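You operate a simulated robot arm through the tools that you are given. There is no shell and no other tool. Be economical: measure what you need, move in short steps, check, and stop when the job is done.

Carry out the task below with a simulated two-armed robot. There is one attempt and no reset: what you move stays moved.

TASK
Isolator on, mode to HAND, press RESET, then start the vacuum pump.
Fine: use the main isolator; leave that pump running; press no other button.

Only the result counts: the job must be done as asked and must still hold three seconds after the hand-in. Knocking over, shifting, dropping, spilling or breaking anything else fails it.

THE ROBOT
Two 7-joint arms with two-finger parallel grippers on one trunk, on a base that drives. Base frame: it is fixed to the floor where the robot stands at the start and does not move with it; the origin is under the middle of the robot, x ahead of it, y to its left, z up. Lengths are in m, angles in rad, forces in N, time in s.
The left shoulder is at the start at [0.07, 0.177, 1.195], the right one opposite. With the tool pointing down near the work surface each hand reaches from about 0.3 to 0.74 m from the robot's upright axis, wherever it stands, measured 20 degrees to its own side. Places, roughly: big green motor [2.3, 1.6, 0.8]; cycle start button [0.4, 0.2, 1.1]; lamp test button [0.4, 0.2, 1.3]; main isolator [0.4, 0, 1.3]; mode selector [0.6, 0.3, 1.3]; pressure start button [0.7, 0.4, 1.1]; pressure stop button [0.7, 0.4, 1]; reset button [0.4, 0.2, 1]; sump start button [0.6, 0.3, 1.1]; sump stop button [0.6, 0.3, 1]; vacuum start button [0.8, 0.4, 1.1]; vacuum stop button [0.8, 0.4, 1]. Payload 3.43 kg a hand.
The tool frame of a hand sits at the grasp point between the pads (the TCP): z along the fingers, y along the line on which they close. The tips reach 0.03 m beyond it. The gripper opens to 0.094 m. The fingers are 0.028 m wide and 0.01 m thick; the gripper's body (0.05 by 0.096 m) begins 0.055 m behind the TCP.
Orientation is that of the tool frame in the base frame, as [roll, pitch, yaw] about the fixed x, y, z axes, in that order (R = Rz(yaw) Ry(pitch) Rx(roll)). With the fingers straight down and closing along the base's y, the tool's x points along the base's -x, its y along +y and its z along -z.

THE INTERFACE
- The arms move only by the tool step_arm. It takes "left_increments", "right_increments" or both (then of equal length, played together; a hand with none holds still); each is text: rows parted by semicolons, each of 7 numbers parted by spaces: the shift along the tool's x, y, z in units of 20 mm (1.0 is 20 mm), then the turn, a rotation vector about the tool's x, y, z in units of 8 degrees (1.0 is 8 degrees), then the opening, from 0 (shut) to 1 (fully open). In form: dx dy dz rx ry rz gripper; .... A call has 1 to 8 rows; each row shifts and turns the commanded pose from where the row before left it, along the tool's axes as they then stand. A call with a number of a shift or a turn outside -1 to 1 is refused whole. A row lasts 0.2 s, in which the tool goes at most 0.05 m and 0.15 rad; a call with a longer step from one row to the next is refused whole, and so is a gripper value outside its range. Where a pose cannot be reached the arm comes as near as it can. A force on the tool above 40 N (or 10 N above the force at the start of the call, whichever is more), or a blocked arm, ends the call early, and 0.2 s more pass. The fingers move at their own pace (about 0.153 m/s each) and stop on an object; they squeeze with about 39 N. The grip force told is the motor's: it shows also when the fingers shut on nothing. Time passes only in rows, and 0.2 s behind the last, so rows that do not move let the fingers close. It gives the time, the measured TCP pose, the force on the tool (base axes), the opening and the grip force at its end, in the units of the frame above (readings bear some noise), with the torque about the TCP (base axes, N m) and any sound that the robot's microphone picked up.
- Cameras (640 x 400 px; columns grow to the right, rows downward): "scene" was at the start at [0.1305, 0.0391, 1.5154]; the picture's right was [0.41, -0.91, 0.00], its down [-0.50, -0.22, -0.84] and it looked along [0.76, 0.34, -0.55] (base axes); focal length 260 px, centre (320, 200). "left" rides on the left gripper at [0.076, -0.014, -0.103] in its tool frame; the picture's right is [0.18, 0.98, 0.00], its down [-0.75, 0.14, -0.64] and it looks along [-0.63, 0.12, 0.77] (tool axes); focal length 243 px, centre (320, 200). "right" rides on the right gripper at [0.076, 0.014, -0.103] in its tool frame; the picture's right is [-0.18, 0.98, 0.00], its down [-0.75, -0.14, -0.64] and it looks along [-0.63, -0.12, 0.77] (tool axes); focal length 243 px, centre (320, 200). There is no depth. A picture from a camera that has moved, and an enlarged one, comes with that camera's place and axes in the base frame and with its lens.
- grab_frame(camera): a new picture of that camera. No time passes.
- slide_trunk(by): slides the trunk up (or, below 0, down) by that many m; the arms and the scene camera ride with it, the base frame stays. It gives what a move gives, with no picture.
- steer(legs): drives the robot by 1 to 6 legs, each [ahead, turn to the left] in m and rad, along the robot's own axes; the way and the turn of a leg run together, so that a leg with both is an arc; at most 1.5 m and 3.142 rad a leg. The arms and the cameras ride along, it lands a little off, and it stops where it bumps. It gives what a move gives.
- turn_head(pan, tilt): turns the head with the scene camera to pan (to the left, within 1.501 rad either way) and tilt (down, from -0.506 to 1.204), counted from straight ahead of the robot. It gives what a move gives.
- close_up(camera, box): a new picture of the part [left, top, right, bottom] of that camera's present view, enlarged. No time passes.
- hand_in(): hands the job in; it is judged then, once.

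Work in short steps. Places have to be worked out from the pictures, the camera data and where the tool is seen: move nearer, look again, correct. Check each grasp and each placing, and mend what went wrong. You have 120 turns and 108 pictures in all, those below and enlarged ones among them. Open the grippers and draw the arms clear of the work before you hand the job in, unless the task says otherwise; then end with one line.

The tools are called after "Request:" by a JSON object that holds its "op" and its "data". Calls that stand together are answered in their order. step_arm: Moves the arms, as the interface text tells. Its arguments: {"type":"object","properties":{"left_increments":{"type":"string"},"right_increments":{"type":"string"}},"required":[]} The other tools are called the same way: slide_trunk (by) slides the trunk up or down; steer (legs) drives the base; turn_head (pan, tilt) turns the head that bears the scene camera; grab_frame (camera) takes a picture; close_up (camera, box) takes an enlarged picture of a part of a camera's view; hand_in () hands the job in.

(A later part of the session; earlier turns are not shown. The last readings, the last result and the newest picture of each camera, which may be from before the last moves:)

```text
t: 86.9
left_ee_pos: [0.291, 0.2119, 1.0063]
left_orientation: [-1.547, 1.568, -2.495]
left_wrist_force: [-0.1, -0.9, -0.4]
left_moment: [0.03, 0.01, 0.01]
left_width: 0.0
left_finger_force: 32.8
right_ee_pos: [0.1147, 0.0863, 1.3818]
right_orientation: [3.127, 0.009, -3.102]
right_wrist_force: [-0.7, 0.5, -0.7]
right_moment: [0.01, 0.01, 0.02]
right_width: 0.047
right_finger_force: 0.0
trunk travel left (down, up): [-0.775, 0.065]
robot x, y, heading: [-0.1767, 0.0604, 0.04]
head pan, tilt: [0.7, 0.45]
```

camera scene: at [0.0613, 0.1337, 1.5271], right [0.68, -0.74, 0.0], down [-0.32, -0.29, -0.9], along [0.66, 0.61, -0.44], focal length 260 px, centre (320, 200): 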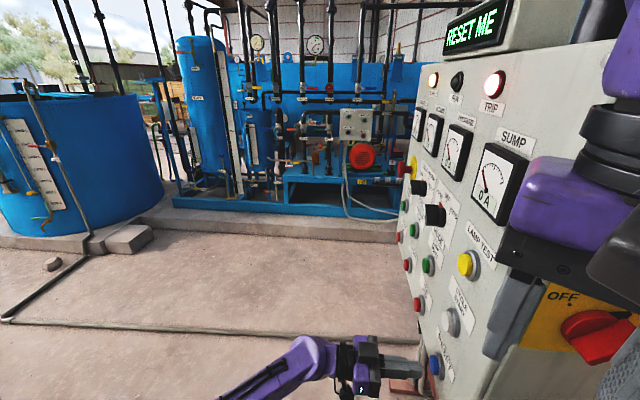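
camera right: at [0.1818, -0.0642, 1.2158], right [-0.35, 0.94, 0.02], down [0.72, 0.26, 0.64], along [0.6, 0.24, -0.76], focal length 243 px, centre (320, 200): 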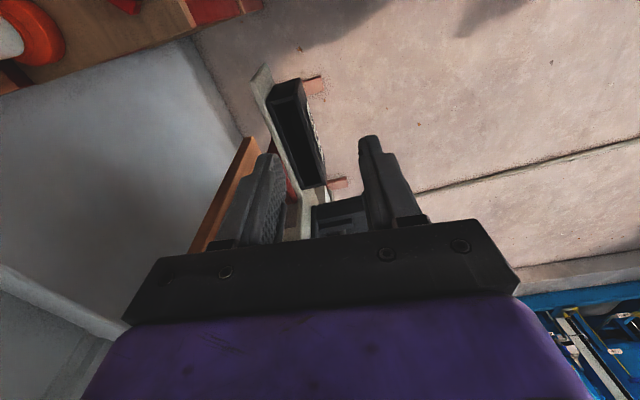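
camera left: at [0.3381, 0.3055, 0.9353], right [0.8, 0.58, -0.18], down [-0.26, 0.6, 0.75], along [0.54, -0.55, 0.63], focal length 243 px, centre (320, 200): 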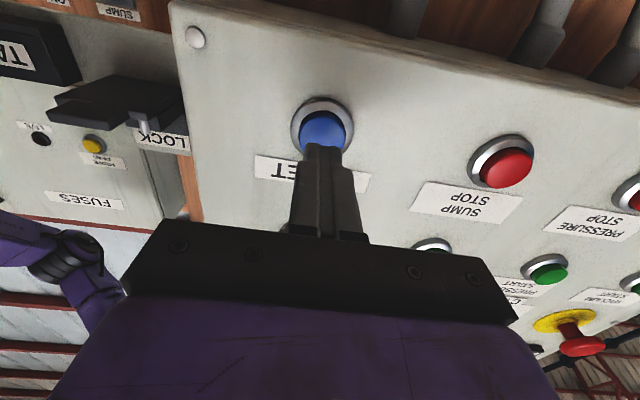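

Now I go sideways back in line with RESET, 30 mm off the cap.

Request:
{"op": "step_arm", "data": {"left_increments": "-0.04 0.9 0.37 0 0 0 0; -0.04 0.9 0.37 0 0 0 0; -0.04 0.9 0.37 0 0 0 0; -0.04 0.9 0.37 0 0 0 0; -0.04 0.9 0.37 0 0 0 0; -0.04 0.88 0.37 0 0 0 0; 0 0 0 0 0 0 0"}}

Request:
{"op": "grab_frame", "data": {"camera": "left"}}

```text
t: 88.5
left_ee_pos: [0.2906, 0.2125, 1.0058]
left_orientation: [-1.306, 1.569, -2.257]
left_wrist_force: [0.0, -0.4, -0.2]
left_moment: [0.02, -0.02, 0.04]
left_width: 0.0003
left_finger_force: 33.1
left hand out of reach, approached as far as the arm can: row 1, 2, 3, 4, 5, 6
right_ee_pos: [0.1128, 0.0859, 1.3822]
right_orientation: [3.125, 0.009, -3.103]
right_wrist_force: [-0.3, -0.7, -0.8]
right_moment: [0.03, 0.01, 0.02]
right_width: 0.047
right_finger_force: 0.1
trunk travel left (down, up): [-0.775, 0.065]
robot x, y, heading: [-0.1788, 0.0619, 0.035]
head pan, tilt: [0.7, 0.45]
```

```text
49 pictures are left
camera left: at [0.2169, 0.2872, 0.9309], right [0.8, 0.57, -0.19], down [-0.26, 0.6, 0.75], along [0.54, -0.55, 0.63], focal length 243 px, centre (320, 200)
```

left: 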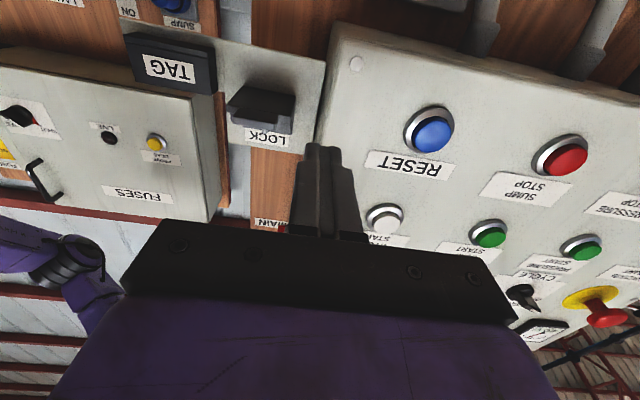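

Stuck at a joint limit; I retreat along the tool first, then go sideways.

Request:
{"op": "step_arm", "data": {"left_increments": "0 0 -1 0 0 0 0; 0 0 -1 0 0 0 0; 0 0 -1 0 0 0 0; 0 0.5 -0.5 0 0 0 0; 0 0.9 0 0 0 0 0; 0 0.9 0 0 0 0 0; 0 0.9 0 0 0 0 0; 0 0.9 0 0 0 0 0"}}

```text
t: 90.3
left_ee_pos: [0.3106, 0.3119, 1.0068]
left_orientation: [-1.343, 1.569, -2.292]
left_wrist_force: [-0.1, -0.2, -0.5]
left_moment: [-0.01, -0.03, 0.02]
left_width: 0.0003
left_finger_force: 32.9
left hand out of reach, approached as far as the arm can: row 8
right_ee_pos: [0.113, 0.0856, 1.382]
right_orientation: [3.125, 0.009, -3.101]
right_wrist_force: [0.6, 0.0, 0.3]
right_moment: [-0.02, -0.01, 0.03]
right_width: 0.0467
right_finger_force: 0.0
trunk travel left (down, up): [-0.775, 0.065]
robot x, y, heading: [-0.1773, 0.0663, 0.04]
head pan, tilt: [0.7, 0.45]
```

Request:
{"op": "step_arm", "data": {"left_increments": "0 0.8 -0.3 0 0 0 0; 0 0.8 -0.3 0 0 0 0; 0 0 0 0 0 0 0"}}

Request:
{"op": "turn_head", "data": {"pan": 0.9, "tilt": 0.6}}

Request:
{"op": "grab_frame", "data": {"camera": "scene"}}

```text
t: 91.1
left_ee_pos: [0.3141, 0.346, 1.0117]
left_orientation: [2.034, 1.569, 1.086]
left_wrist_force: [1.0, -0.6, 0.1]
left_moment: [0.04, 0.02, 0.04]
left_width: 0.0
left_finger_force: 32.9
left hand out of reach, approached as far as the arm can: row 1, 2
right_ee_pos: [0.1115, 0.0856, 1.3824]
right_orientation: [3.126, 0.008, -3.103]
right_wrist_force: [0.3, 0.7, 0.1]
right_moment: [-0.01, 0.0, 0.0]
right_width: 0.047
right_finger_force: 0.1
trunk travel left (down, up): [-0.775, 0.065]
robot x, y, heading: [-0.1769, 0.0646, 0.037]
head pan, tilt: [0.7, 0.45]
```

```text
t: 91.8
left_ee_pos: [0.3156, 0.3456, 1.0127]
left_orientation: [-1.075, 1.57, -2.025]
left_wrist_force: [0.4, 0.2, 0.4]
left_moment: [-0.02, 0.0, -0.01]
left_width: 0.0
left_finger_force: 33.0
right_ee_pos: [0.1128, 0.0858, 1.3831]
right_orientation: [3.126, 0.009, -3.101]
right_wrist_force: [0.0, 0.2, 0.0]
right_moment: [-0.01, 0.0, 0.02]
right_width: 0.0467
right_finger_force: 0.0
trunk travel left (down, up): [-0.775, 0.065]
robot x, y, heading: [-0.1772, 0.0608, 0.042]
head pan, tilt: [0.901, 0.6]
```

```text
48 pictures are left
camera scene: at [-0.0748, 0.1377, 1.5136], right [0.81, -0.59, 0.0], down [-0.33, -0.46, -0.83], along [0.49, 0.67, -0.56], focal length 260 px, centre (320, 200)
```

scene: 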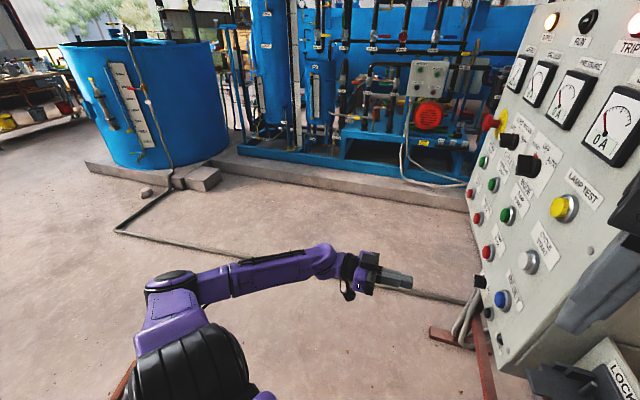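

The arm copes better when the target is at shoulder height (as with MODE). I lower the trunk 0.25 m; right hand is well clear of the LOCK holder here.

Request:
{"op": "slide_trunk", "data": {"by": -0.25}}

Request:
{"op": "step_arm", "data": {"left_increments": "-1 0 -0.3 0 0 0 0; -1 0 -0.3 0 0 0 0; -1 0 0 0 0 0 0; -1 0 0 0 0 0 0; -1 0 0 0 0 0 0; -1 0 0 0 0 0 0; -1 0 0 0 0 0 0; -1 0 0 0 0 0 0"}}

Request:
{"op": "step_arm", "data": {"left_increments": "-1 0 0 0 0 0 0; -1 0 0 0 0 0 0; -1 0 0 0 0 0 0; -1 0 0 0 0 0 0; -0.4 0 0 0 0 0 0; 0 0 0 0 0 0 0"}}

```text
t: 94.4
left_ee_pos: [0.3155, 0.3456, 0.7621]
left_orientation: [-1.135, 1.57, -2.082]
left_wrist_force: [0.1, 0.6, 0.4]
left_moment: [-0.02, 0.0, 0.0]
left_width: 0.0
left_finger_force: 32.9
right_ee_pos: [0.1122, 0.0864, 1.1325]
right_orientation: [3.127, 0.009, -3.101]
right_wrist_force: [0.5, 0.8, 0.0]
right_moment: [-0.03, -0.02, -0.03]
right_width: 0.0469
right_finger_force: 0.0
trunk travel left (down, up): [-0.525, 0.315]
robot x, y, heading: [-0.1789, 0.0613, 0.04]
head pan, tilt: [0.901, 0.6]
```

```text
t: 96.2
left_ee_pos: [0.3098, 0.3549, 0.9221]
left_orientation: [-1.179, 1.569, -2.128]
left_wrist_force: [0.3, 1.0, -0.5]
left_moment: [-0.01, 0.04, 0.0]
left_width: 0.0
left_finger_force: 33.2
right_ee_pos: [0.112, 0.0868, 1.1319]
right_orientation: [3.127, 0.009, -3.101]
right_wrist_force: [-0.4, 0.0, 0.1]
right_moment: [0.0, 0.0, 0.01]
right_width: 0.0469
right_finger_force: 0.1
trunk travel left (down, up): [-0.525, 0.315]
robot x, y, heading: [-0.1737, 0.0599, 0.041]
head pan, tilt: [0.901, 0.6]
```

```text
t: 97.6
left_ee_pos: [0.3075, 0.3543, 1.0101]
left_orientation: [-1.246, 1.57, -2.196]
left_wrist_force: [-0.4, -0.4, -0.6]
left_moment: [0.03, 0.02, 0.0]
left_width: 0.0002
left_finger_force: 32.9
right_ee_pos: [0.1121, 0.0861, 1.1321]
right_orientation: [3.125, 0.008, -3.102]
right_wrist_force: [0.1, -0.6, -0.1]
right_moment: [0.02, -0.01, 0.02]
right_width: 0.0469
right_finger_force: 0.1
trunk travel left (down, up): [-0.525, 0.315]
robot x, y, heading: [-0.1743, 0.06, 0.036]
head pan, tilt: [0.901, 0.6]
```

Good. Now align and advance to 30 mm off RESET.

Request:
{"op": "step_arm", "data": {"left_increments": "0 0.3 0.95 0 0 0 0; 0 0.3 0.95 0 0 0 0; 0 0 0.95 0 0 0 0; 0 0 0.95 0 0 0 0; 0 0 0.95 0 0 0 0; 0 0 0.95 0 0 0 0; 0 0 0.95 0 0 0 0; 0 0 0.85 0 0 0 0"}}

Request:
{"op": "grab_frame", "data": {"camera": "left"}}

Request:
{"op": "grab_frame", "data": {"camera": "scene"}}

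```text
t: 99.4
left_ee_pos: [0.4056, 0.2402, 1.0112]
left_orientation: [-1.48, 1.569, -2.429]
left_wrist_force: [0.3, 0.4, 0.1]
left_moment: [0.0, -0.05, 0.01]
left_width: 0.0
left_finger_force: 33.0
right_ee_pos: [0.1124, 0.0858, 1.1326]
right_orientation: [3.125, 0.007, -3.102]
right_wrist_force: [-0.6, -0.5, 0.6]
right_moment: [-0.01, -0.01, 0.02]
right_width: 0.0471
right_finger_force: 0.0
trunk travel left (down, up): [-0.525, 0.315]
robot x, y, heading: [-0.1773, 0.0622, 0.039]
head pan, tilt: [0.901, 0.6]
```

```text
47 pictures are left
camera left: at [0.3328, 0.3149, 0.9351], right [0.8, 0.57, -0.19], down [-0.26, 0.6, 0.75], along [0.54, -0.55, 0.63], focal length 243 px, centre (320, 200)
```

left: 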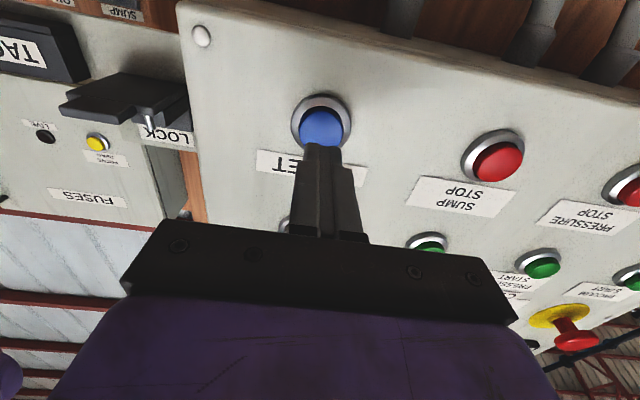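

```text
46 pictures are left
camera scene: at [-0.0742, 0.1371, 1.2636], right [0.81, -0.59, 0.0], down [-0.33, -0.46, -0.82], along [0.49, 0.67, -0.57], focal length 260 px, centre (320, 200)
```

scene: 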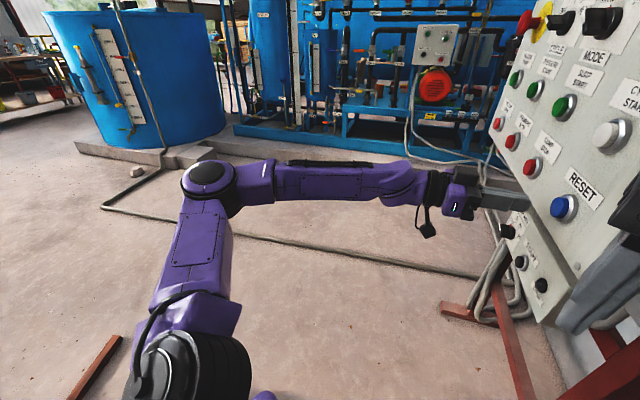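

In line, ~30 mm off. I press: 28 mm then small steps.

Request:
{"op": "step_arm", "data": {"left_increments": "0 -0.08 0.7 0 0 0 0; 0 0 0.7 0 0 0 0; 0 0 0.2 0 0 0 0; 0 0 0.2 0 0 0 0; 0 0 0.15 0 0 0 0; 0 0 0 0 0 0 0"}}

Request:
{"op": "grab_frame", "data": {"camera": "left"}}

```text
t: 100.8
left_ee_pos: [0.4257, 0.2091, 1.0093]
left_orientation: [-1.336, 1.568, -2.284]
left_wrist_force: [0.0, 1.2, 0.0]
left_moment: [0.0, 0.02, -0.01]
left_width: 0.0
left_finger_force: 33.3
right_ee_pos: [0.1134, 0.0859, 1.1316]
right_orientation: [3.127, 0.008, -3.102]
right_wrist_force: [-0.2, -0.3, 0.5]
right_moment: [0.0, 0.0, -0.01]
right_width: 0.0472
right_finger_force: 0.0
trunk travel left (down, up): [-0.525, 0.315]
robot x, y, heading: [-0.1738, 0.0625, 0.035]
head pan, tilt: [0.901, 0.6]
```

```text
45 pictures are left
camera left: at [0.3538, 0.2831, 0.9341], right [0.8, 0.57, -0.19], down [-0.26, 0.6, 0.75], along [0.54, -0.55, 0.63], focal length 243 px, centre (320, 200)
```

left: 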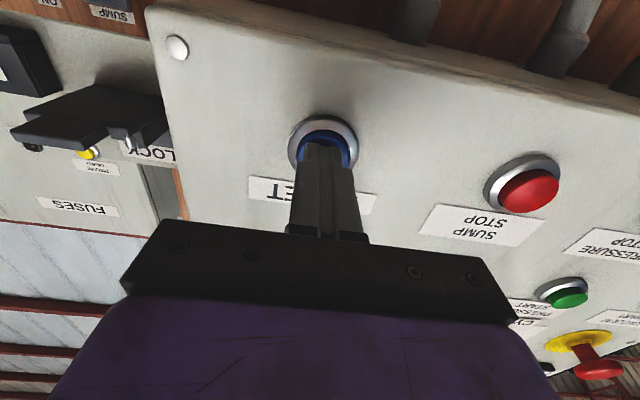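

Nearly at the cap, no force yet. I continue a further 12 mm in small steps.

Request:
{"op": "step_arm", "data": {"left_increments": "0 0 0.15 0 0 0 0; 0 0 0.15 0 0 0 0; 0 0 0.15 0 0 0 0; 0 0 0.15 0 0 0 0; 0 0 0 0 0 0 0"}}

Request:
{"op": "grab_frame", "data": {"camera": "left"}}

Request:
{"op": "turn_head", "data": {"pan": 0.75, "tilt": -0.05}}

Request:
{"op": "grab_frame", "data": {"camera": "scene"}}

```text
t: 102.0
left_ee_pos: [0.4317, 0.2016, 1.0101]
left_orientation: [-0.456, 1.565, -1.405]
left_wrist_force: [-18.0, 18.7, -6.8]
left_moment: [0.3, 0.13, -0.1]
left_width: 0.0001
left_finger_force: 33.2
right_ee_pos: [0.1111, 0.0896, 1.1319]
right_orientation: [3.128, 0.012, -3.1]
right_wrist_force: [0.5, 0.0, -0.9]
right_moment: [-0.01, 0.0, 0.02]
right_width: 0.047
right_finger_force: 0.1
trunk travel left (down, up): [-0.525, 0.315]
robot x, y, heading: [-0.1754, 0.0588, 0.042]
head pan, tilt: [0.901, 0.6]
heard: click
```

```text
44 pictures are left
camera left: at [0.3589, 0.2765, 0.9342], right [0.8, 0.57, -0.19], down [-0.26, 0.61, 0.75], along [0.54, -0.55, 0.63], focal length 243 px, centre (320, 200)
```

left: 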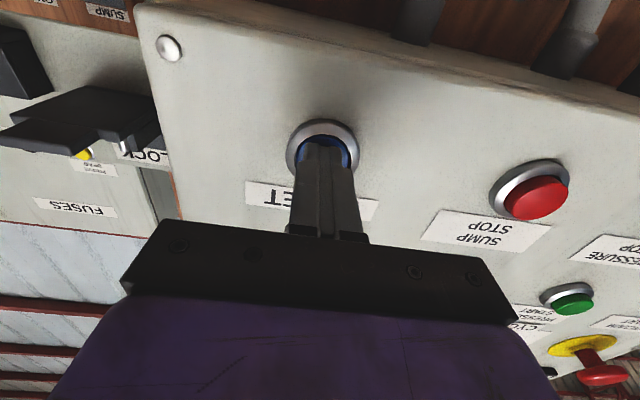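

```text
t: 103.0
left_ee_pos: [0.4325, 0.2017, 1.011]
left_orientation: [-0.353, 1.565, -1.301]
left_wrist_force: [-17.6, 16.9, -8.4]
left_moment: [0.3, 0.22, -0.1]
left_width: 0.0001
left_finger_force: 33.3
right_ee_pos: [0.1096, 0.0904, 1.1316]
right_orientation: [3.129, 0.011, -3.101]
right_wrist_force: [0.1, -0.7, 0.6]
right_moment: [-0.01, 0.02, 0.0]
right_width: 0.0472
right_finger_force: 0.1
trunk travel left (down, up): [-0.525, 0.315]
robot x, y, heading: [-0.1723, 0.0664, 0.031]
head pan, tilt: [0.75, -0.051]
```

```text
43 pictures are left
camera scene: at [-0.0673, 0.1337, 1.3232], right [0.71, -0.7, 0.0], down [0.04, 0.03, -1.0], along [0.7, 0.71, 0.05], focal length 260 px, centre (320, 200)
```

scene: 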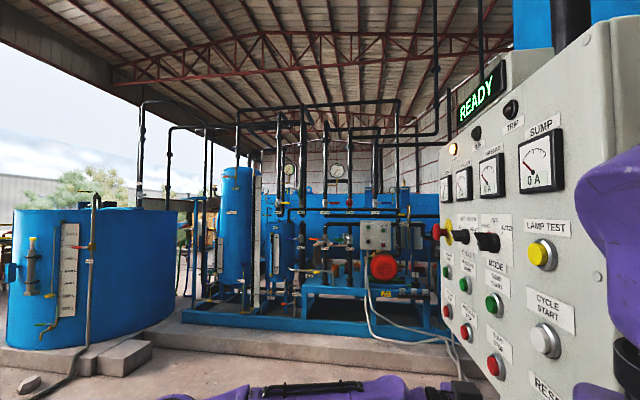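

Click heard and the display reads READY: RESET done. I withdraw straight back, then raise the trunk again.

Request:
{"op": "step_arm", "data": {"left_increments": "0 0 -1 0 0 0 0; 0 0 -1 0 0 0 0; 0 0 -1 0 0 0 0; 0 0 -1 0 0 0 0; 0 0 -1 0 0 0 0; 0 0 -1 0 0 0 0; 0 0 -1 0 0 0 0; 0 0 -1 0 0 0 0"}}

Request:
{"op": "slide_trunk", "data": {"by": 0.25}}

Request:
{"op": "steer", "data": {"legs": [[0, 0.17], [0.18, 0]]}}

Request:
{"op": "turn_head", "data": {"pan": 0.6, "tilt": 0.45}}

Request:
{"op": "grab_frame", "data": {"camera": "scene"}}

```text
t: 104.8
left_ee_pos: [0.3392, 0.3285, 1.0092]
left_orientation: [-0.678, 1.57, -1.627]
left_wrist_force: [0.3, 0.1, 0.6]
left_moment: [-0.03, 0.0, 0.02]
left_width: 0.0
left_finger_force: 32.8
right_ee_pos: [0.1107, 0.0867, 1.1325]
right_orientation: [3.126, 0.008, -3.101]
right_wrist_force: [0.5, 0.7, 0.5]
right_moment: [-0.02, 0.0, 0.02]
right_width: 0.047
right_finger_force: 0.1
trunk travel left (down, up): [-0.525, 0.315]
robot x, y, heading: [-0.1744, 0.063, 0.041]
head pan, tilt: [0.75, -0.051]
```

```text
t: 107.4
left_ee_pos: [0.3406, 0.3304, 1.2607]
left_orientation: [-1.237, 1.569, -2.187]
left_wrist_force: [0.3, -0.3, 0.3]
left_moment: [-0.03, -0.01, 0.01]
left_width: 0.0
left_finger_force: 32.8
right_ee_pos: [0.1121, 0.0856, 1.3817]
right_orientation: [3.126, 0.01, -3.102]
right_wrist_force: [0.8, 0.1, 0.3]
right_moment: [0.0, 0.01, -0.01]
right_width: 0.0469
right_finger_force: 0.2
trunk travel left (down, up): [-0.775, 0.065]
robot x, y, heading: [-0.1762, 0.0614, 0.036]
head pan, tilt: [0.75, -0.051]
```

```text
t: 109.6
left_ee_pos: [0.4609, 0.4465, 1.2615]
left_orientation: [-2.311, 1.57, -3.092]
left_wrist_force: [-0.4, 0.3, -0.1]
left_moment: [0.04, -0.01, 0.03]
left_width: 0.0
left_finger_force: 33.1
right_ee_pos: [0.277, 0.1694, 1.3836]
right_orientation: [3.126, 0.012, -2.932]
right_wrist_force: [-0.6, 0.5, 0.7]
right_moment: [-0.02, 0.0, 0.0]
right_width: 0.0469
right_finger_force: 0.0
trunk travel left (down, up): [-0.775, 0.065]
robot x, y, heading: [-0.0006, 0.0994, 0.212]
head pan, tilt: [0.75, -0.051]
```

```text
t: 110.5
left_ee_pos: [0.4629, 0.4481, 1.26]
left_orientation: [-1.189, 1.567, -1.972]
left_wrist_force: [0.1, -1.1, 1.5]
left_moment: [-0.02, 0.02, 0.02]
left_width: 0.0
left_finger_force: 32.5
right_ee_pos: [0.2782, 0.1708, 1.3819]
right_orientation: [3.126, 0.009, -2.933]
right_wrist_force: [0.1, -1.0, 0.0]
right_moment: [0.01, 0.02, 0.02]
right_width: 0.0471
right_finger_force: 0.1
trunk travel left (down, up): [-0.775, 0.065]
robot x, y, heading: [-0.0002, 0.0982, 0.211]
head pan, tilt: [0.6, 0.45]
```

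```text
42 pictures are left
camera scene: at [0.1093, 0.1783, 1.5272], right [0.72, -0.69, 0.0], down [-0.3, -0.32, -0.9], along [0.62, 0.65, -0.43], focal length 260 px, centre (320, 200)
```

scene: 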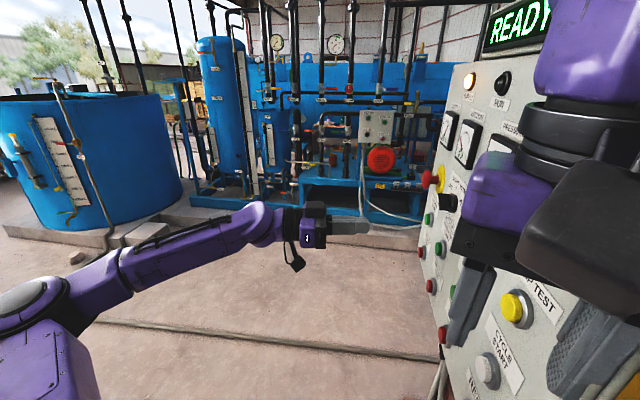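

READY holds; robot at (0, 0.10) with left tool yawed −45°, fine for an almost normal press. I lower the left hand to z≈1.134 and move toward VACUUM START, well off the panel.

Request:
{"op": "step_arm", "data": {"left_increments": "0.79 0.9 0 0 0 0 0; 0.79 0.9 0 0 0 0 0; 0.79 0.9 0 0 0 0 0; 0.79 0.9 0 0 0 0 0; 0.79 0.9 0 0 0 0 0; 0.79 0.9 0 0 0 0 0; 0.79 0.9 0 0 0 0 0; 0.79 0.9 0 0 0 0 0"}}

Request:
{"op": "step_arm", "data": {"left_increments": "0 0.85 0.8 0 0 0 0; 0 0.85 0.8 0 0 0 0; 0 0.85 0.8 0 0 0 0; 0 0.85 0.8 0 0 0 0; 0 0.85 0.8 0 0 0 0; 0 0.85 0.8 0 0 0 0"}}

Request:
{"op": "grab_frame", "data": {"camera": "left"}}

Request:
{"op": "grab_frame", "data": {"camera": "scene"}}

```text
t: 112.3
left_ee_pos: [0.5644, 0.5517, 1.1331]
left_orientation: [-1.318, 1.569, -2.1]
left_wrist_force: [0.0, 0.0, -1.1]
left_moment: [0.0, 0.0, 0.0]
left_width: 0.0
left_finger_force: 33.3
right_ee_pos: [0.2793, 0.1729, 1.3817]
right_orientation: [3.127, 0.009, -2.932]
right_wrist_force: [0.8, -0.3, 1.0]
right_moment: [0.05, 0.01, 0.0]
right_width: 0.047
right_finger_force: 0.0
trunk travel left (down, up): [-0.775, 0.065]
robot x, y, heading: [-0.0017, 0.0979, 0.215]
head pan, tilt: [0.6, 0.45]
```

```text
t: 113.7
left_ee_pos: [0.6809, 0.5489, 1.1324]
left_orientation: [-1.797, 1.568, -2.576]
left_wrist_force: [0.1, 0.0, 0.7]
left_moment: [-0.02, 0.02, -0.01]
left_width: 0.0001
left_finger_force: 33.4
left hand out of reach, approached as far as the arm can: row 5, 6
right_ee_pos: [0.2789, 0.1702, 1.3822]
right_orientation: [3.126, 0.009, -2.932]
right_wrist_force: [-1.0, 0.3, -0.1]
right_moment: [-0.01, -0.02, 0.02]
right_width: 0.0471
right_finger_force: 0.2
trunk travel left (down, up): [-0.775, 0.065]
robot x, y, heading: [-0.0026, 0.1, 0.209]
head pan, tilt: [0.6, 0.45]
```

```text
41 pictures are left
camera left: at [0.5962, 0.6096, 1.0569], right [0.69, 0.7, -0.19], down [-0.36, 0.55, 0.75], along [0.63, -0.45, 0.63], focal length 243 px, centre (320, 200)
```

left: 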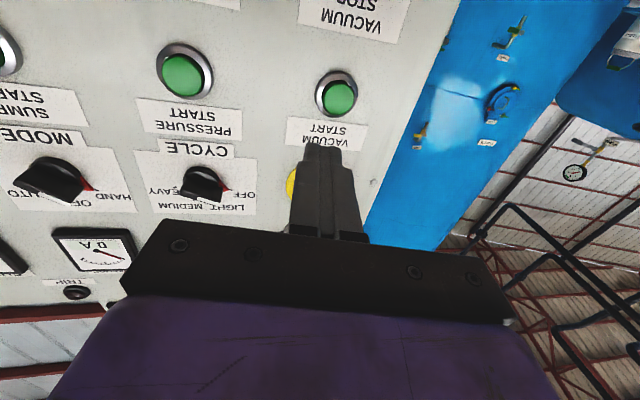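

```text
40 pictures are left
camera scene: at [0.1094, 0.1773, 1.5272], right [0.72, -0.69, 0.0], down [-0.3, -0.32, -0.9], along [0.62, 0.65, -0.43], focal length 260 px, centre (320, 200)
```

scene: 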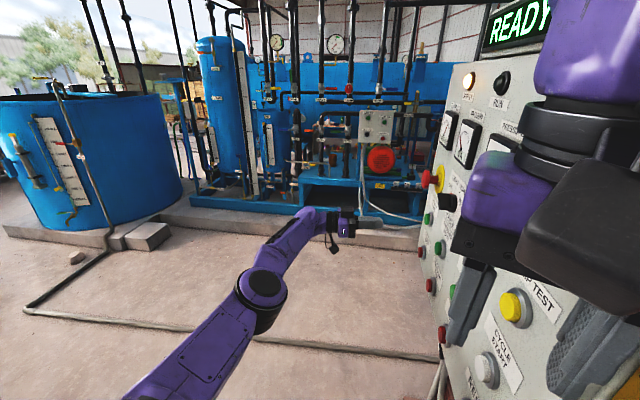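

VACUUM START confirmed at (0.8135, 0.4415, 1.133). The arm is at its reach limit; I yaw the tool 16° more forward, which brings the wrist nearer, and drive 4 cm ahead.

Request:
{"op": "step_arm", "data": {"left_increments": "0 0 -0.5 -0.7 0 0 0; 0 0 -0.5 -0.7 0 0 0; 0 0 0 -0.6 0 0 0; 0 0 0 0 0 0 0"}}

Request:
{"op": "steer", "data": {"legs": [[0.04, 0]]}}

```text
t: 114.7
left_ee_pos: [0.7097, 0.5895, 1.1276]
left_orientation: [-2.104, 1.568, -2.603]
left_wrist_force: [-0.1, -0.1, -0.2]
left_moment: [-0.01, 0.02, -0.01]
left_width: 0.0
left_finger_force: 33.2
left hand out of reach, approached as far as the arm can: row 1, 2, 3
right_ee_pos: [0.2786, 0.1713, 1.3811]
right_orientation: [3.126, 0.008, -2.931]
right_wrist_force: [0.2, -0.3, -0.1]
right_moment: [0.01, 0.0, 0.02]
right_width: 0.047
right_finger_force: 0.1
trunk travel left (down, up): [-0.775, 0.065]
robot x, y, heading: [-0.0025, 0.1011, 0.21]
head pan, tilt: [0.6, 0.45]
```

```text
t: 115.6
left_ee_pos: [0.7396, 0.5968, 1.1351]
left_orientation: [0.594, 1.561, 0.091]
left_wrist_force: [-1.4, -0.5, -0.3]
left_moment: [0.05, 0.04, 0.05]
left_width: 0.0
left_finger_force: 32.7
right_ee_pos: [0.3062, 0.1782, 1.3845]
right_orientation: [3.127, 0.019, -2.933]
right_wrist_force: [-0.4, -0.4, 0.5]
right_moment: [0.0, -0.12, 0.03]
right_width: 0.0473
right_finger_force: 0.0
trunk travel left (down, up): [-0.775, 0.065]
robot x, y, heading: [0.0331, 0.1082, 0.212]
head pan, tilt: [0.6, 0.45]
```

Tool now at −29°. I shift to a 50 mm stand-off from the VACUUM START cap.

Request:
{"op": "step_arm", "data": {"left_increments": "0 -0.94 0.48 0 0 0 0; 0 -0.94 0.48 0 0 0 0; 0 -0.94 0.48 0 0 0 0; 0 -0.94 0.48 0 0 0 0; 0 -0.94 0.48 0 0 0 0; 0 0 0 0 0 0 0"}}

Request:
{"op": "grab_frame", "data": {"camera": "left"}}

Request:
{"op": "grab_frame", "data": {"camera": "scene"}}

```text
t: 117.0
left_ee_pos: [0.7909, 0.5158, 1.1208]
left_orientation: [-1.201, 1.568, -1.706]
left_wrist_force: [1.1, 0.6, -0.1]
left_moment: [-0.03, 0.03, -0.05]
left_width: 0.0001
left_finger_force: 33.1
left hand out of reach, approached as far as the arm can: row 1, 2, 3, 4, 5
right_ee_pos: [0.3164, 0.1796, 1.383]
right_orientation: [3.126, 0.01, -2.932]
right_wrist_force: [1.1, 0.8, 0.2]
right_moment: [0.0, 0.01, -0.02]
right_width: 0.047
right_finger_force: 0.1
trunk travel left (down, up): [-0.775, 0.065]
robot x, y, heading: [0.0378, 0.107, 0.212]
head pan, tilt: [0.6, 0.45]
```

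```text
39 pictures are left
camera left: at [0.6925, 0.5533, 1.0451], right [0.47, 0.86, -0.19], down [-0.49, 0.43, 0.75], along [0.73, -0.27, 0.63], focal length 243 px, centre (320, 200)
```

left: 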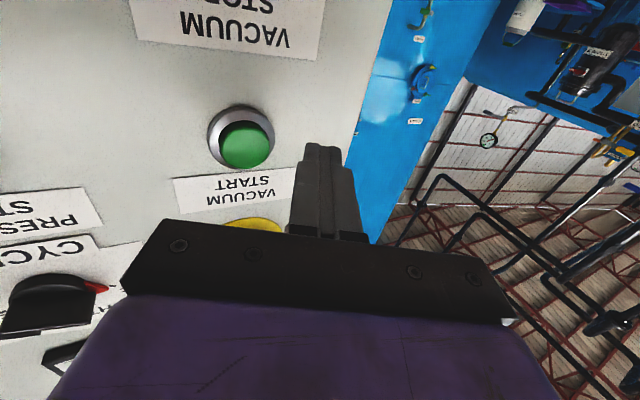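

```text
38 pictures are left
camera scene: at [0.1486, 0.1867, 1.5271], right [0.72, -0.69, 0.0], down [-0.3, -0.32, -0.9], along [0.62, 0.65, -0.44], focal length 260 px, centre (320, 200)
```

scene: 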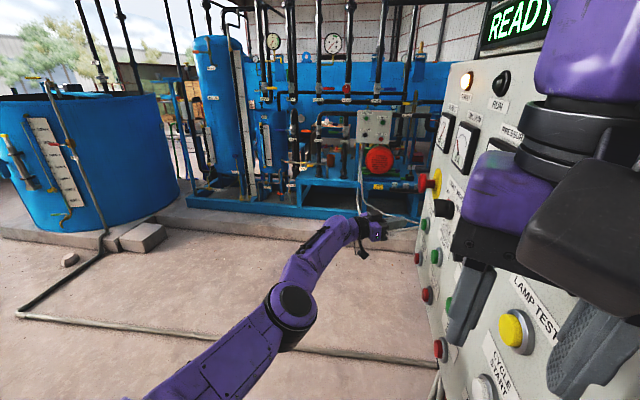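

The limitation is a joint limit that eased earlier when the target was at or above shoulder height. I retreat the left hand 5 cm and lower the trunk 0.13 m.

Request:
{"op": "step_arm", "data": {"left_increments": "0 0.3 -0.9 0 0 0 0; 0 0.3 -0.9 0 0 0 0; 0 0.3 -0.9 0 0 0 0; 0 0 0 0 0 0 0"}}

Request:
{"op": "slide_trunk", "data": {"by": -0.13}}

```text
t: 118.0
left_ee_pos: [0.7679, 0.5648, 1.1206]
left_orientation: [-1.199, 1.569, -1.704]
left_wrist_force: [0.2, -0.1, 0.5]
left_moment: [0.02, -0.02, -0.01]
left_width: 0.0
left_finger_force: 32.9
left hand out of reach, approached as far as the arm can: row 1, 2, 3
right_ee_pos: [0.3169, 0.1799, 1.3818]
right_orientation: [3.126, 0.011, -2.933]
right_wrist_force: [0.5, 0.2, -0.8]
right_moment: [0.01, 0.01, -0.01]
right_width: 0.0471
right_finger_force: 0.0
trunk travel left (down, up): [-0.775, 0.065]
robot x, y, heading: [0.0323, 0.1056, 0.212]
head pan, tilt: [0.6, 0.45]
```

```text
t: 119.6
left_ee_pos: [0.7667, 0.5646, 0.9915]
left_orientation: [-0.919, 1.57, -1.423]
left_wrist_force: [-0.5, 0.5, -0.4]
left_moment: [-0.01, 0.0, -0.02]
left_width: 0.0
left_finger_force: 33.0
right_ee_pos: [0.3168, 0.1772, 1.253]
right_orientation: [3.127, 0.01, -2.933]
right_wrist_force: [0.0, 0.5, -0.4]
right_moment: [0.02, 0.0, 0.0]
right_width: 0.0471
right_finger_force: 0.0
trunk travel left (down, up): [-0.645, 0.195]
robot x, y, heading: [0.0348, 0.1062, 0.212]
head pan, tilt: [0.6, 0.45]
```

Now I raise the left hand back to z≈1.133 while drawing back a little.

Request:
{"op": "step_arm", "data": {"left_increments": "-1 0 -0.3 0 0 0 0; -1 0 -0.3 0 0 0 0; -1 0 -0.3 0 0 0 0; -1 0 -0.3 0 0 0 0; -1 0 -0.3 0 0 0 0; -1 0 0 0 0 0 0; -1 0 0 0 0 0 0; -0.1 0 0 0 0 0 0"}}

```text
t: 121.4
left_ee_pos: [0.7562, 0.588, 1.1327]
left_orientation: [-1.498, 1.568, -2.0]
left_wrist_force: [-0.4, -0.5, -0.3]
left_moment: [0.0, -0.02, -0.02]
left_width: 0.0
left_finger_force: 32.8
left hand out of reach, approached as far as the arm can: row 1, 2, 3, 5
right_ee_pos: [0.3166, 0.1789, 1.2522]
right_orientation: [3.126, 0.011, -2.931]
right_wrist_force: [0.0, 0.0, 0.4]
right_moment: [0.02, 0.01, -0.01]
right_width: 0.0471
right_finger_force: 0.1
trunk travel left (down, up): [-0.645, 0.195]
robot x, y, heading: [0.0334, 0.108, 0.207]
head pan, tilt: [0.6, 0.45]
```

Request:
{"op": "step_arm", "data": {"left_increments": "0 -0.9 0.2 0 0 0 0; 0 -0.9 0.2 0 0 0 0; 0 -0.9 0.3 0 0 0 0; 0 -0.9 0.3 0 0 0 0; 0 -0.9 0.3 0 0 0 0; 0 0 0 0 0 0 0"}}

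Request:
{"op": "grab_frame", "data": {"camera": "left"}}

```text
t: 122.8
left_ee_pos: [0.7361, 0.4985, 1.1334]
left_orientation: [-0.956, 1.569, -1.458]
left_wrist_force: [-0.8, 0.4, -0.2]
left_moment: [0.01, 0.0, 0.0]
left_width: 0.0001
left_finger_force: 33.1
right_ee_pos: [0.3151, 0.1781, 1.2519]
right_orientation: [3.127, 0.01, -2.931]
right_wrist_force: [0.4, -0.5, 0.4]
right_moment: [0.0, 0.03, -0.02]
right_width: 0.047
right_finger_force: 0.0
trunk travel left (down, up): [-0.645, 0.195]
robot x, y, heading: [0.0351, 0.1059, 0.206]
head pan, tilt: [0.6, 0.45]
```

```text
37 pictures are left
camera left: at [0.6375, 0.5339, 1.057], right [0.47, 0.86, -0.19], down [-0.49, 0.43, 0.75], along [0.73, -0.26, 0.63], focal length 243 px, centre (320, 200)
```

left: 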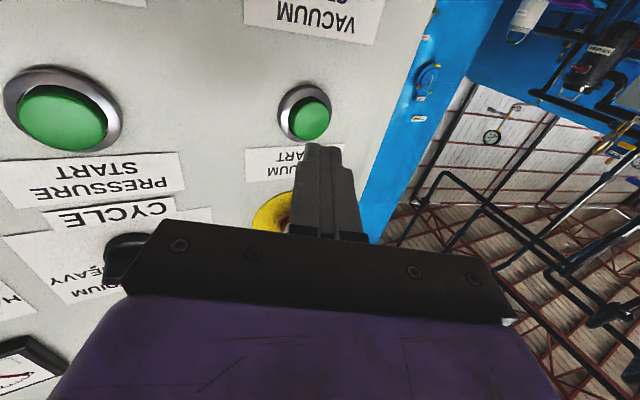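

Reach is fine now. I yaw back 16° toward the normal, keeping the TCP.

Request:
{"op": "step_arm", "data": {"left_increments": "0 0 0 1 0 0 0; 0 0 0 1 0 0 0; 0 0 0 0 0 0 0"}}

```text
t: 123.6
left_ee_pos: [0.7347, 0.4971, 1.1335]
left_orientation: [-0.791, 1.569, -1.574]
left_wrist_force: [0.1, -1.2, -0.5]
left_moment: [0.0, 0.01, -0.02]
left_width: 0.0
left_finger_force: 33.3
right_ee_pos: [0.3165, 0.1795, 1.2508]
right_orientation: [3.125, 0.01, -2.932]
right_wrist_force: [-0.1, 0.3, 0.6]
right_moment: [0.01, 0.01, 0.0]
right_width: 0.0472
right_finger_force: 0.0
trunk travel left (down, up): [-0.645, 0.195]
robot x, y, heading: [0.0348, 0.1076, 0.208]
head pan, tilt: [0.6, 0.45]
```

Good (−45°). I correct 19 mm sideways and advance to ~15 mm off the cap.

Request:
{"op": "step_arm", "data": {"left_increments": "0 0.95 0 0 0 0 0; 0 0 0.95 0 0 0 0; 0 0 0.95 0 0 0 0; 0 0 0 0 0 0 0"}}

Request:
{"op": "grab_frame", "data": {"camera": "left"}}

Request:
{"op": "close_up", "data": {"camera": "scene", "box": [340, 130, 480, 240]}}

```text
t: 124.6
left_ee_pos: [0.7569, 0.4867, 1.125]
left_orientation: [-0.895, 1.569, -1.678]
left_wrist_force: [0.1, 0.8, 0.4]
left_moment: [0.01, -0.01, -0.03]
left_width: 0.0001
left_finger_force: 32.8
left hand out of reach, approached as far as the arm can: row 1, 2, 3
right_ee_pos: [0.317, 0.1797, 1.2526]
right_orientation: [3.125, 0.012, -2.934]
right_wrist_force: [0.4, 0.5, 0.1]
right_moment: [-0.03, -0.02, 0.0]
right_width: 0.0471
right_finger_force: 0.1
trunk travel left (down, up): [-0.645, 0.195]
robot x, y, heading: [0.0337, 0.1065, 0.208]
head pan, tilt: [0.6, 0.45]
```

```text
36 pictures are left
camera left: at [0.6724, 0.5482, 1.0494], right [0.69, 0.7, -0.19], down [-0.36, 0.55, 0.75], along [0.63, -0.46, 0.63], focal length 243 px, centre (320, 200)
```

left: 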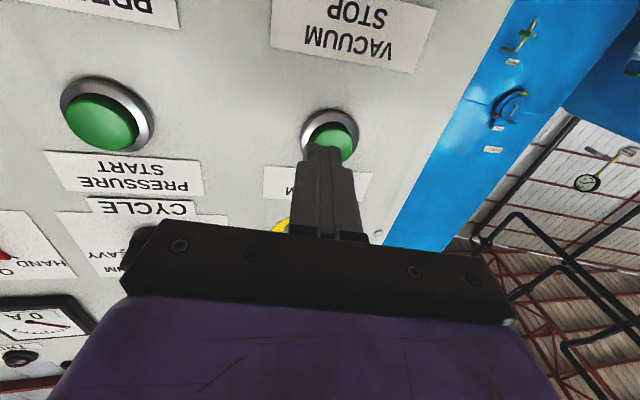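

```text
3.64 times, centred on (410, 185) of scene
camera zoom: at [0.1479, 0.1864, 1.3971], right [0.72, -0.69, 0.0], down [-0.3, -0.32, -0.9], along [0.62, 0.65, -0.44], focal length 944 px, centre (-7, 254)
```

zoom: 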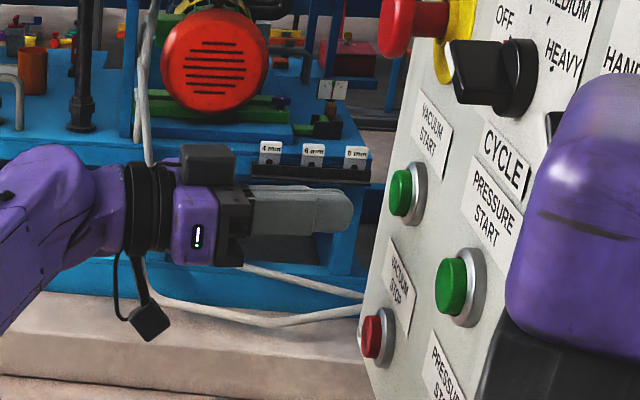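

Extension limit again at −45°. I go back to the −29° yaw, which reached farther, and fix the height.

Request:
{"op": "step_arm", "data": {"left_increments": "-0.2 -0.3 -0.6 -1 0 0 0; -0.2 -0.3 -0.4 -1 0 0 0; 0 0 0 0 0 0 0"}}

```text
t: 125.4
left_ee_pos: [0.7354, 0.4916, 1.1312]
left_orientation: [0.854, 1.569, 0.353]
left_wrist_force: [0.2, -0.4, 0.4]
left_moment: [0.01, 0.0, -0.05]
left_width: 0.0002
left_finger_force: 32.8
right_ee_pos: [0.3177, 0.1772, 1.2519]
right_orientation: [3.126, 0.007, -2.932]
right_wrist_force: [0.0, 0.1, 0.2]
right_moment: [-0.01, 0.01, 0.02]
right_width: 0.0473
right_finger_force: 0.0
trunk travel left (down, up): [-0.645, 0.195]
robot x, y, heading: [0.0349, 0.1044, 0.214]
head pan, tilt: [0.6, 0.45]
```

In line at −29°, tip gap ~52 mm. Advance 36 mm.

Request:
{"op": "step_arm", "data": {"left_increments": "-0.1 0 0.9 0 0 0 0; 0 0 0.9 0 0 0 0; 0 0 0 0 0 0 0"}}

Request:
{"op": "grab_frame", "data": {"camera": "left"}}

Request:
{"op": "close_up", "data": {"camera": "scene", "box": [340, 130, 480, 240]}}

```text
t: 126.2
left_ee_pos: [0.7647, 0.4741, 1.134]
left_orientation: [-0.681, 1.569, -1.183]
left_wrist_force: [0.2, 0.1, 0.6]
left_moment: [0.02, -0.02, -0.04]
left_width: 0.0002
left_finger_force: 33.2
right_ee_pos: [0.316, 0.1804, 1.2521]
right_orientation: [3.125, 0.01, -2.932]
right_wrist_force: [0.6, 0.2, 0.0]
right_moment: [0.01, 0.01, -0.01]
right_width: 0.0469
right_finger_force: 0.1
trunk travel left (down, up): [-0.645, 0.195]
robot x, y, heading: [0.0343, 0.1081, 0.212]
head pan, tilt: [0.6, 0.45]
```

```text
34 pictures are left
camera left: at [0.6655, 0.5104, 1.0591], right [0.47, 0.86, -0.19], down [-0.5, 0.43, 0.75], along [0.73, -0.26, 0.63], focal length 243 px, centre (320, 200)
```

left: 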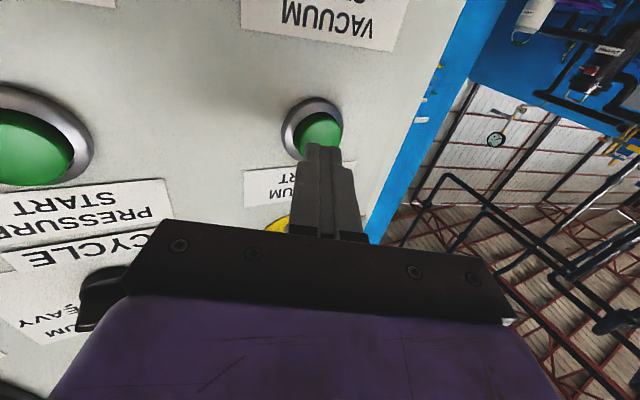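

```text
3.64 times, centred on (410, 185) of scene
camera zoom: at [0.1471, 0.1866, 1.3972], right [0.72, -0.69, 0.0], down [-0.3, -0.32, -0.9], along [0.62, 0.65, -0.44], focal length 944 px, centre (-7, 254)
```

zoom: 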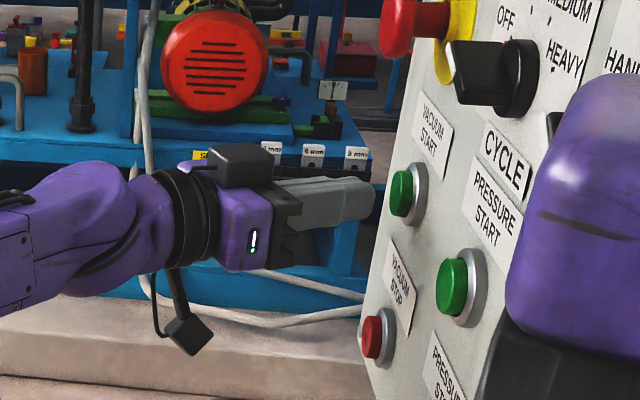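

Gap ~17 mm. I touch the cap, then push along the panel normal.

Request:
{"op": "step_arm", "data": {"left_increments": "0 0.03 0.8 0 0 0 0; 0 -0.07 0.15 0 0 0 0; 0 -0.07 0.15 0 0 0 0; 0 -0.07 0.15 0 0 0 0; 0 0 0 0 0 0 0"}}

Request:
{"op": "close_up", "data": {"camera": "scene", "box": [340, 130, 480, 240]}}

```text
t: 127.4
left_ee_pos: [0.7838, 0.4615, 1.1348]
left_orientation: [-0.885, 1.567, -1.384]
left_wrist_force: [-6.3, 5.0, -2.9]
left_moment: [0.03, 0.09, -0.02]
left_width: 0.0001
left_finger_force: 32.8
right_ee_pos: [0.315, 0.1814, 1.2522]
right_orientation: [3.127, 0.012, -2.93]
right_wrist_force: [0.2, 0.2, 0.2]
right_moment: [0.0, -0.02, -0.03]
right_width: 0.0469
right_finger_force: 0.1
trunk travel left (down, up): [-0.645, 0.195]
robot x, y, heading: [0.0379, 0.1054, 0.212]
head pan, tilt: [0.6, 0.45]
heard: click
```

```text
3.64 times, centred on (410, 185) of scene
camera zoom: at [0.1469, 0.1878, 1.3971], right [0.72, -0.69, 0.0], down [-0.3, -0.32, -0.9], along [0.62, 0.65, -0.44], focal length 944 px, centre (-7, 254)
```

zoom: 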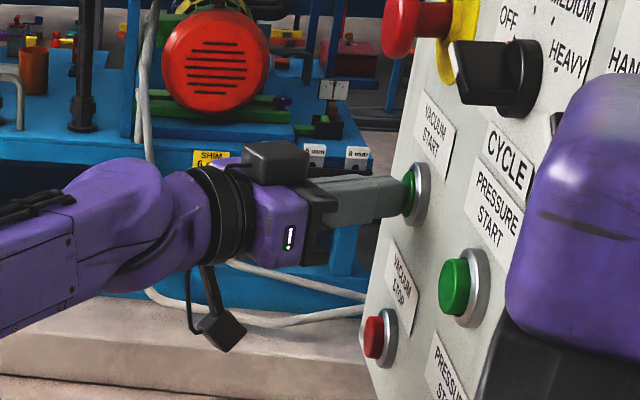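

Click heard. I withdraw and check the display and vacuum meter.

Request:
{"op": "step_arm", "data": {"left_increments": "0 0 -0.8 0 0 0 0; 0 0 -1 0 0 0 0; 0 0.3 -1 0 0 0 0; 0 0.3 -1 0 0 0 0; 0 0.3 -1 0 0 0 0.5"}}

Request:
{"op": "turn_head", "data": {"pan": 0.5, "tilt": -0.05}}

Request:
{"op": "grab_frame", "data": {"camera": "scene"}}

Request:
{"op": "grab_frame", "data": {"camera": "left"}}

```text
t: 128.6
left_ee_pos: [0.7081, 0.5207, 1.1335]
left_orientation: [-0.786, 1.569, -1.291]
left_wrist_force: [-0.3, 0.5, 0.5]
left_moment: [0.02, 0.02, -0.02]
left_width: 0.047
left_finger_force: 0.1
right_ee_pos: [0.3141, 0.18, 1.2517]
right_orientation: [3.125, 0.011, -2.932]
right_wrist_force: [-0.3, -0.2, 0.7]
right_moment: [-0.04, -0.02, 0.0]
right_width: 0.047
right_finger_force: 0.1
trunk travel left (down, up): [-0.645, 0.195]
robot x, y, heading: [0.039, 0.109, 0.209]
head pan, tilt: [0.6, 0.45]
```

```text
t: 129.5
left_ee_pos: [0.7086, 0.5199, 1.1343]
left_orientation: [-1.033, 1.569, -1.532]
left_wrist_force: [0.2, -0.8, 0.8]
left_moment: [0.0, -0.01, -0.02]
left_width: 0.0469
left_finger_force: 0.0
right_ee_pos: [0.3154, 0.1797, 1.2519]
right_orientation: [3.125, 0.012, -2.932]
right_wrist_force: [-0.2, 0.0, -0.5]
right_moment: [-0.01, -0.03, 0.02]
right_width: 0.0469
right_finger_force: 0.0
trunk travel left (down, up): [-0.645, 0.195]
robot x, y, heading: [0.0376, 0.1042, 0.209]
head pan, tilt: [0.499, -0.051]
```

```text
31 pictures are left
camera scene: at [0.1518, 0.1774, 1.4433], right [0.65, -0.76, 0.0], down [0.04, 0.03, -1.0], along [0.76, 0.65, 0.05], focal length 260 px, centre (320, 200)
```

scene: 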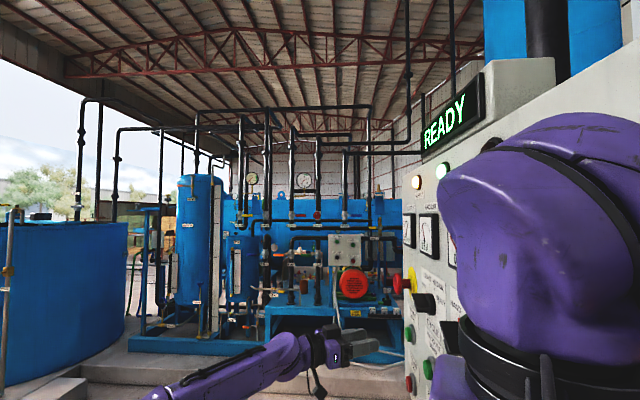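

```text
30 pictures are left
camera left: at [0.6106, 0.5568, 1.0581], right [0.47, 0.86, -0.19], down [-0.49, 0.43, 0.75], along [0.73, -0.27, 0.63], focal length 243 px, centre (320, 200)
```

left: 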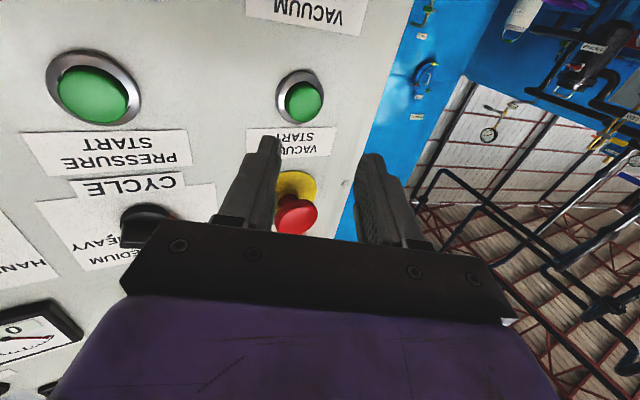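

Request:
{"op": "close_up", "data": {"camera": "scene", "box": [390, 70, 490, 300]}}

Request:
{"op": "close_up", "data": {"camera": "scene", "box": [395, 150, 465, 270]}}

```text
1.74 times, centred on (440, 185) of scene
camera zoom: at [0.1518, 0.1774, 1.4433], right [0.65, -0.76, 0.0], down [0.04, 0.03, -1.0], along [0.76, 0.65, 0.05], focal length 451 px, centre (111, 226)
```

zoom: 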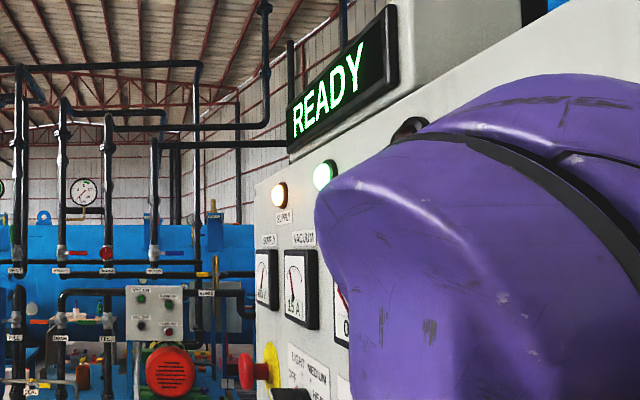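

```text
3.33 times, centred on (430, 210) of scene
camera zoom: at [0.1518, 0.1774, 1.4433], right [0.65, -0.76, 0.0], down [0.04, 0.03, -1.0], along [0.76, 0.65, 0.05], focal length 865 px, centre (-47, 167)
```

zoom: 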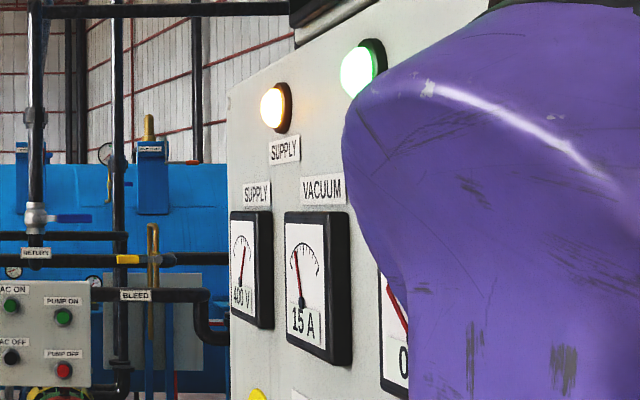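

RUN lamp is lit, the vacuum ammeter shows 15 A and the display reads READY. I draw the left arm farther back, open the grippers, and reverse 0.12 m clear.

Request:
{"op": "step_arm", "data": {"left_increments": "0 0 -1 0 0 0 1; 0 0 -1 0 0 0 1; 0 0 -1 0 0 0 1; 0 0 -1 0 0 0 1; 0 0 -1 0 0 0 1"}}

Request:
{"op": "steer", "data": {"legs": [[-0.12, 0]]}}

Request:
{"op": "turn_head", "data": {"pan": 0.4, "tilt": 0.2}}

Request:
{"op": "grab_frame", "data": {"camera": "scene"}}

```text
t: 130.7
left_ee_pos: [0.6217, 0.5687, 1.134]
left_orientation: [-0.826, 1.569, -1.33]
left_wrist_force: [0.9, 0.1, -0.4]
left_moment: [-0.01, 0.02, -0.01]
left_width: 0.094
left_finger_force: 0.1
right_ee_pos: [0.3155, 0.1798, 1.2526]
right_orientation: [3.128, 0.01, -2.932]
right_wrist_force: [0.2, 0.6, 0.1]
right_moment: [-0.02, 0.02, -0.01]
right_width: 0.047
right_finger_force: 0.1
trunk travel left (down, up): [-0.645, 0.195]
robot x, y, heading: [0.0365, 0.1079, 0.214]
head pan, tilt: [0.499, -0.051]
```

```text
t: 131.9
left_ee_pos: [0.506, 0.5419, 1.1335]
left_orientation: [-1.496, 1.567, -1.999]
left_wrist_force: [0.1, 0.5, 0.3]
left_moment: [-0.03, -0.02, -0.03]
left_width: 0.0942
left_finger_force: 0.0
right_ee_pos: [0.2005, 0.1539, 1.2516]
right_orientation: [3.127, 0.008, -2.934]
right_wrist_force: [0.5, 0.4, 0.1]
right_moment: [-0.02, 0.0, 0.01]
right_width: 0.047
right_finger_force: 0.1
trunk travel left (down, up): [-0.645, 0.195]
robot x, y, heading: [-0.0799, 0.0836, 0.21]
head pan, tilt: [0.499, -0.051]
```

```text
t: 132.7
left_ee_pos: [0.5069, 0.5412, 1.1351]
left_orientation: [-1.045, 1.568, -1.552]
left_wrist_force: [-0.1, -0.7, -0.1]
left_moment: [0.0, -0.03, -0.03]
left_width: 0.094
left_finger_force: 0.0
right_ee_pos: [0.1999, 0.1533, 1.253]
right_orientation: [3.126, 0.011, -2.933]
right_wrist_force: [-1.6, -0.2, 0.8]
right_moment: [-0.02, 0.03, 0.02]
right_width: 0.047
right_finger_force: 0.1
trunk travel left (down, up): [-0.645, 0.195]
robot x, y, heading: [-0.0801, 0.0809, 0.206]
head pan, tilt: [0.4, 0.201]
```

```text
27 pictures are left
camera scene: at [0.0445, 0.1479, 1.4205], right [0.57, -0.82, 0.0], down [-0.16, -0.11, -0.98], along [0.8, 0.56, -0.2], focal length 260 px, centre (320, 200)
```

scene: 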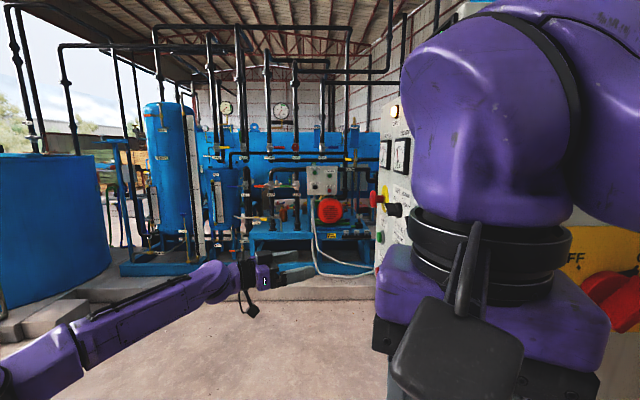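

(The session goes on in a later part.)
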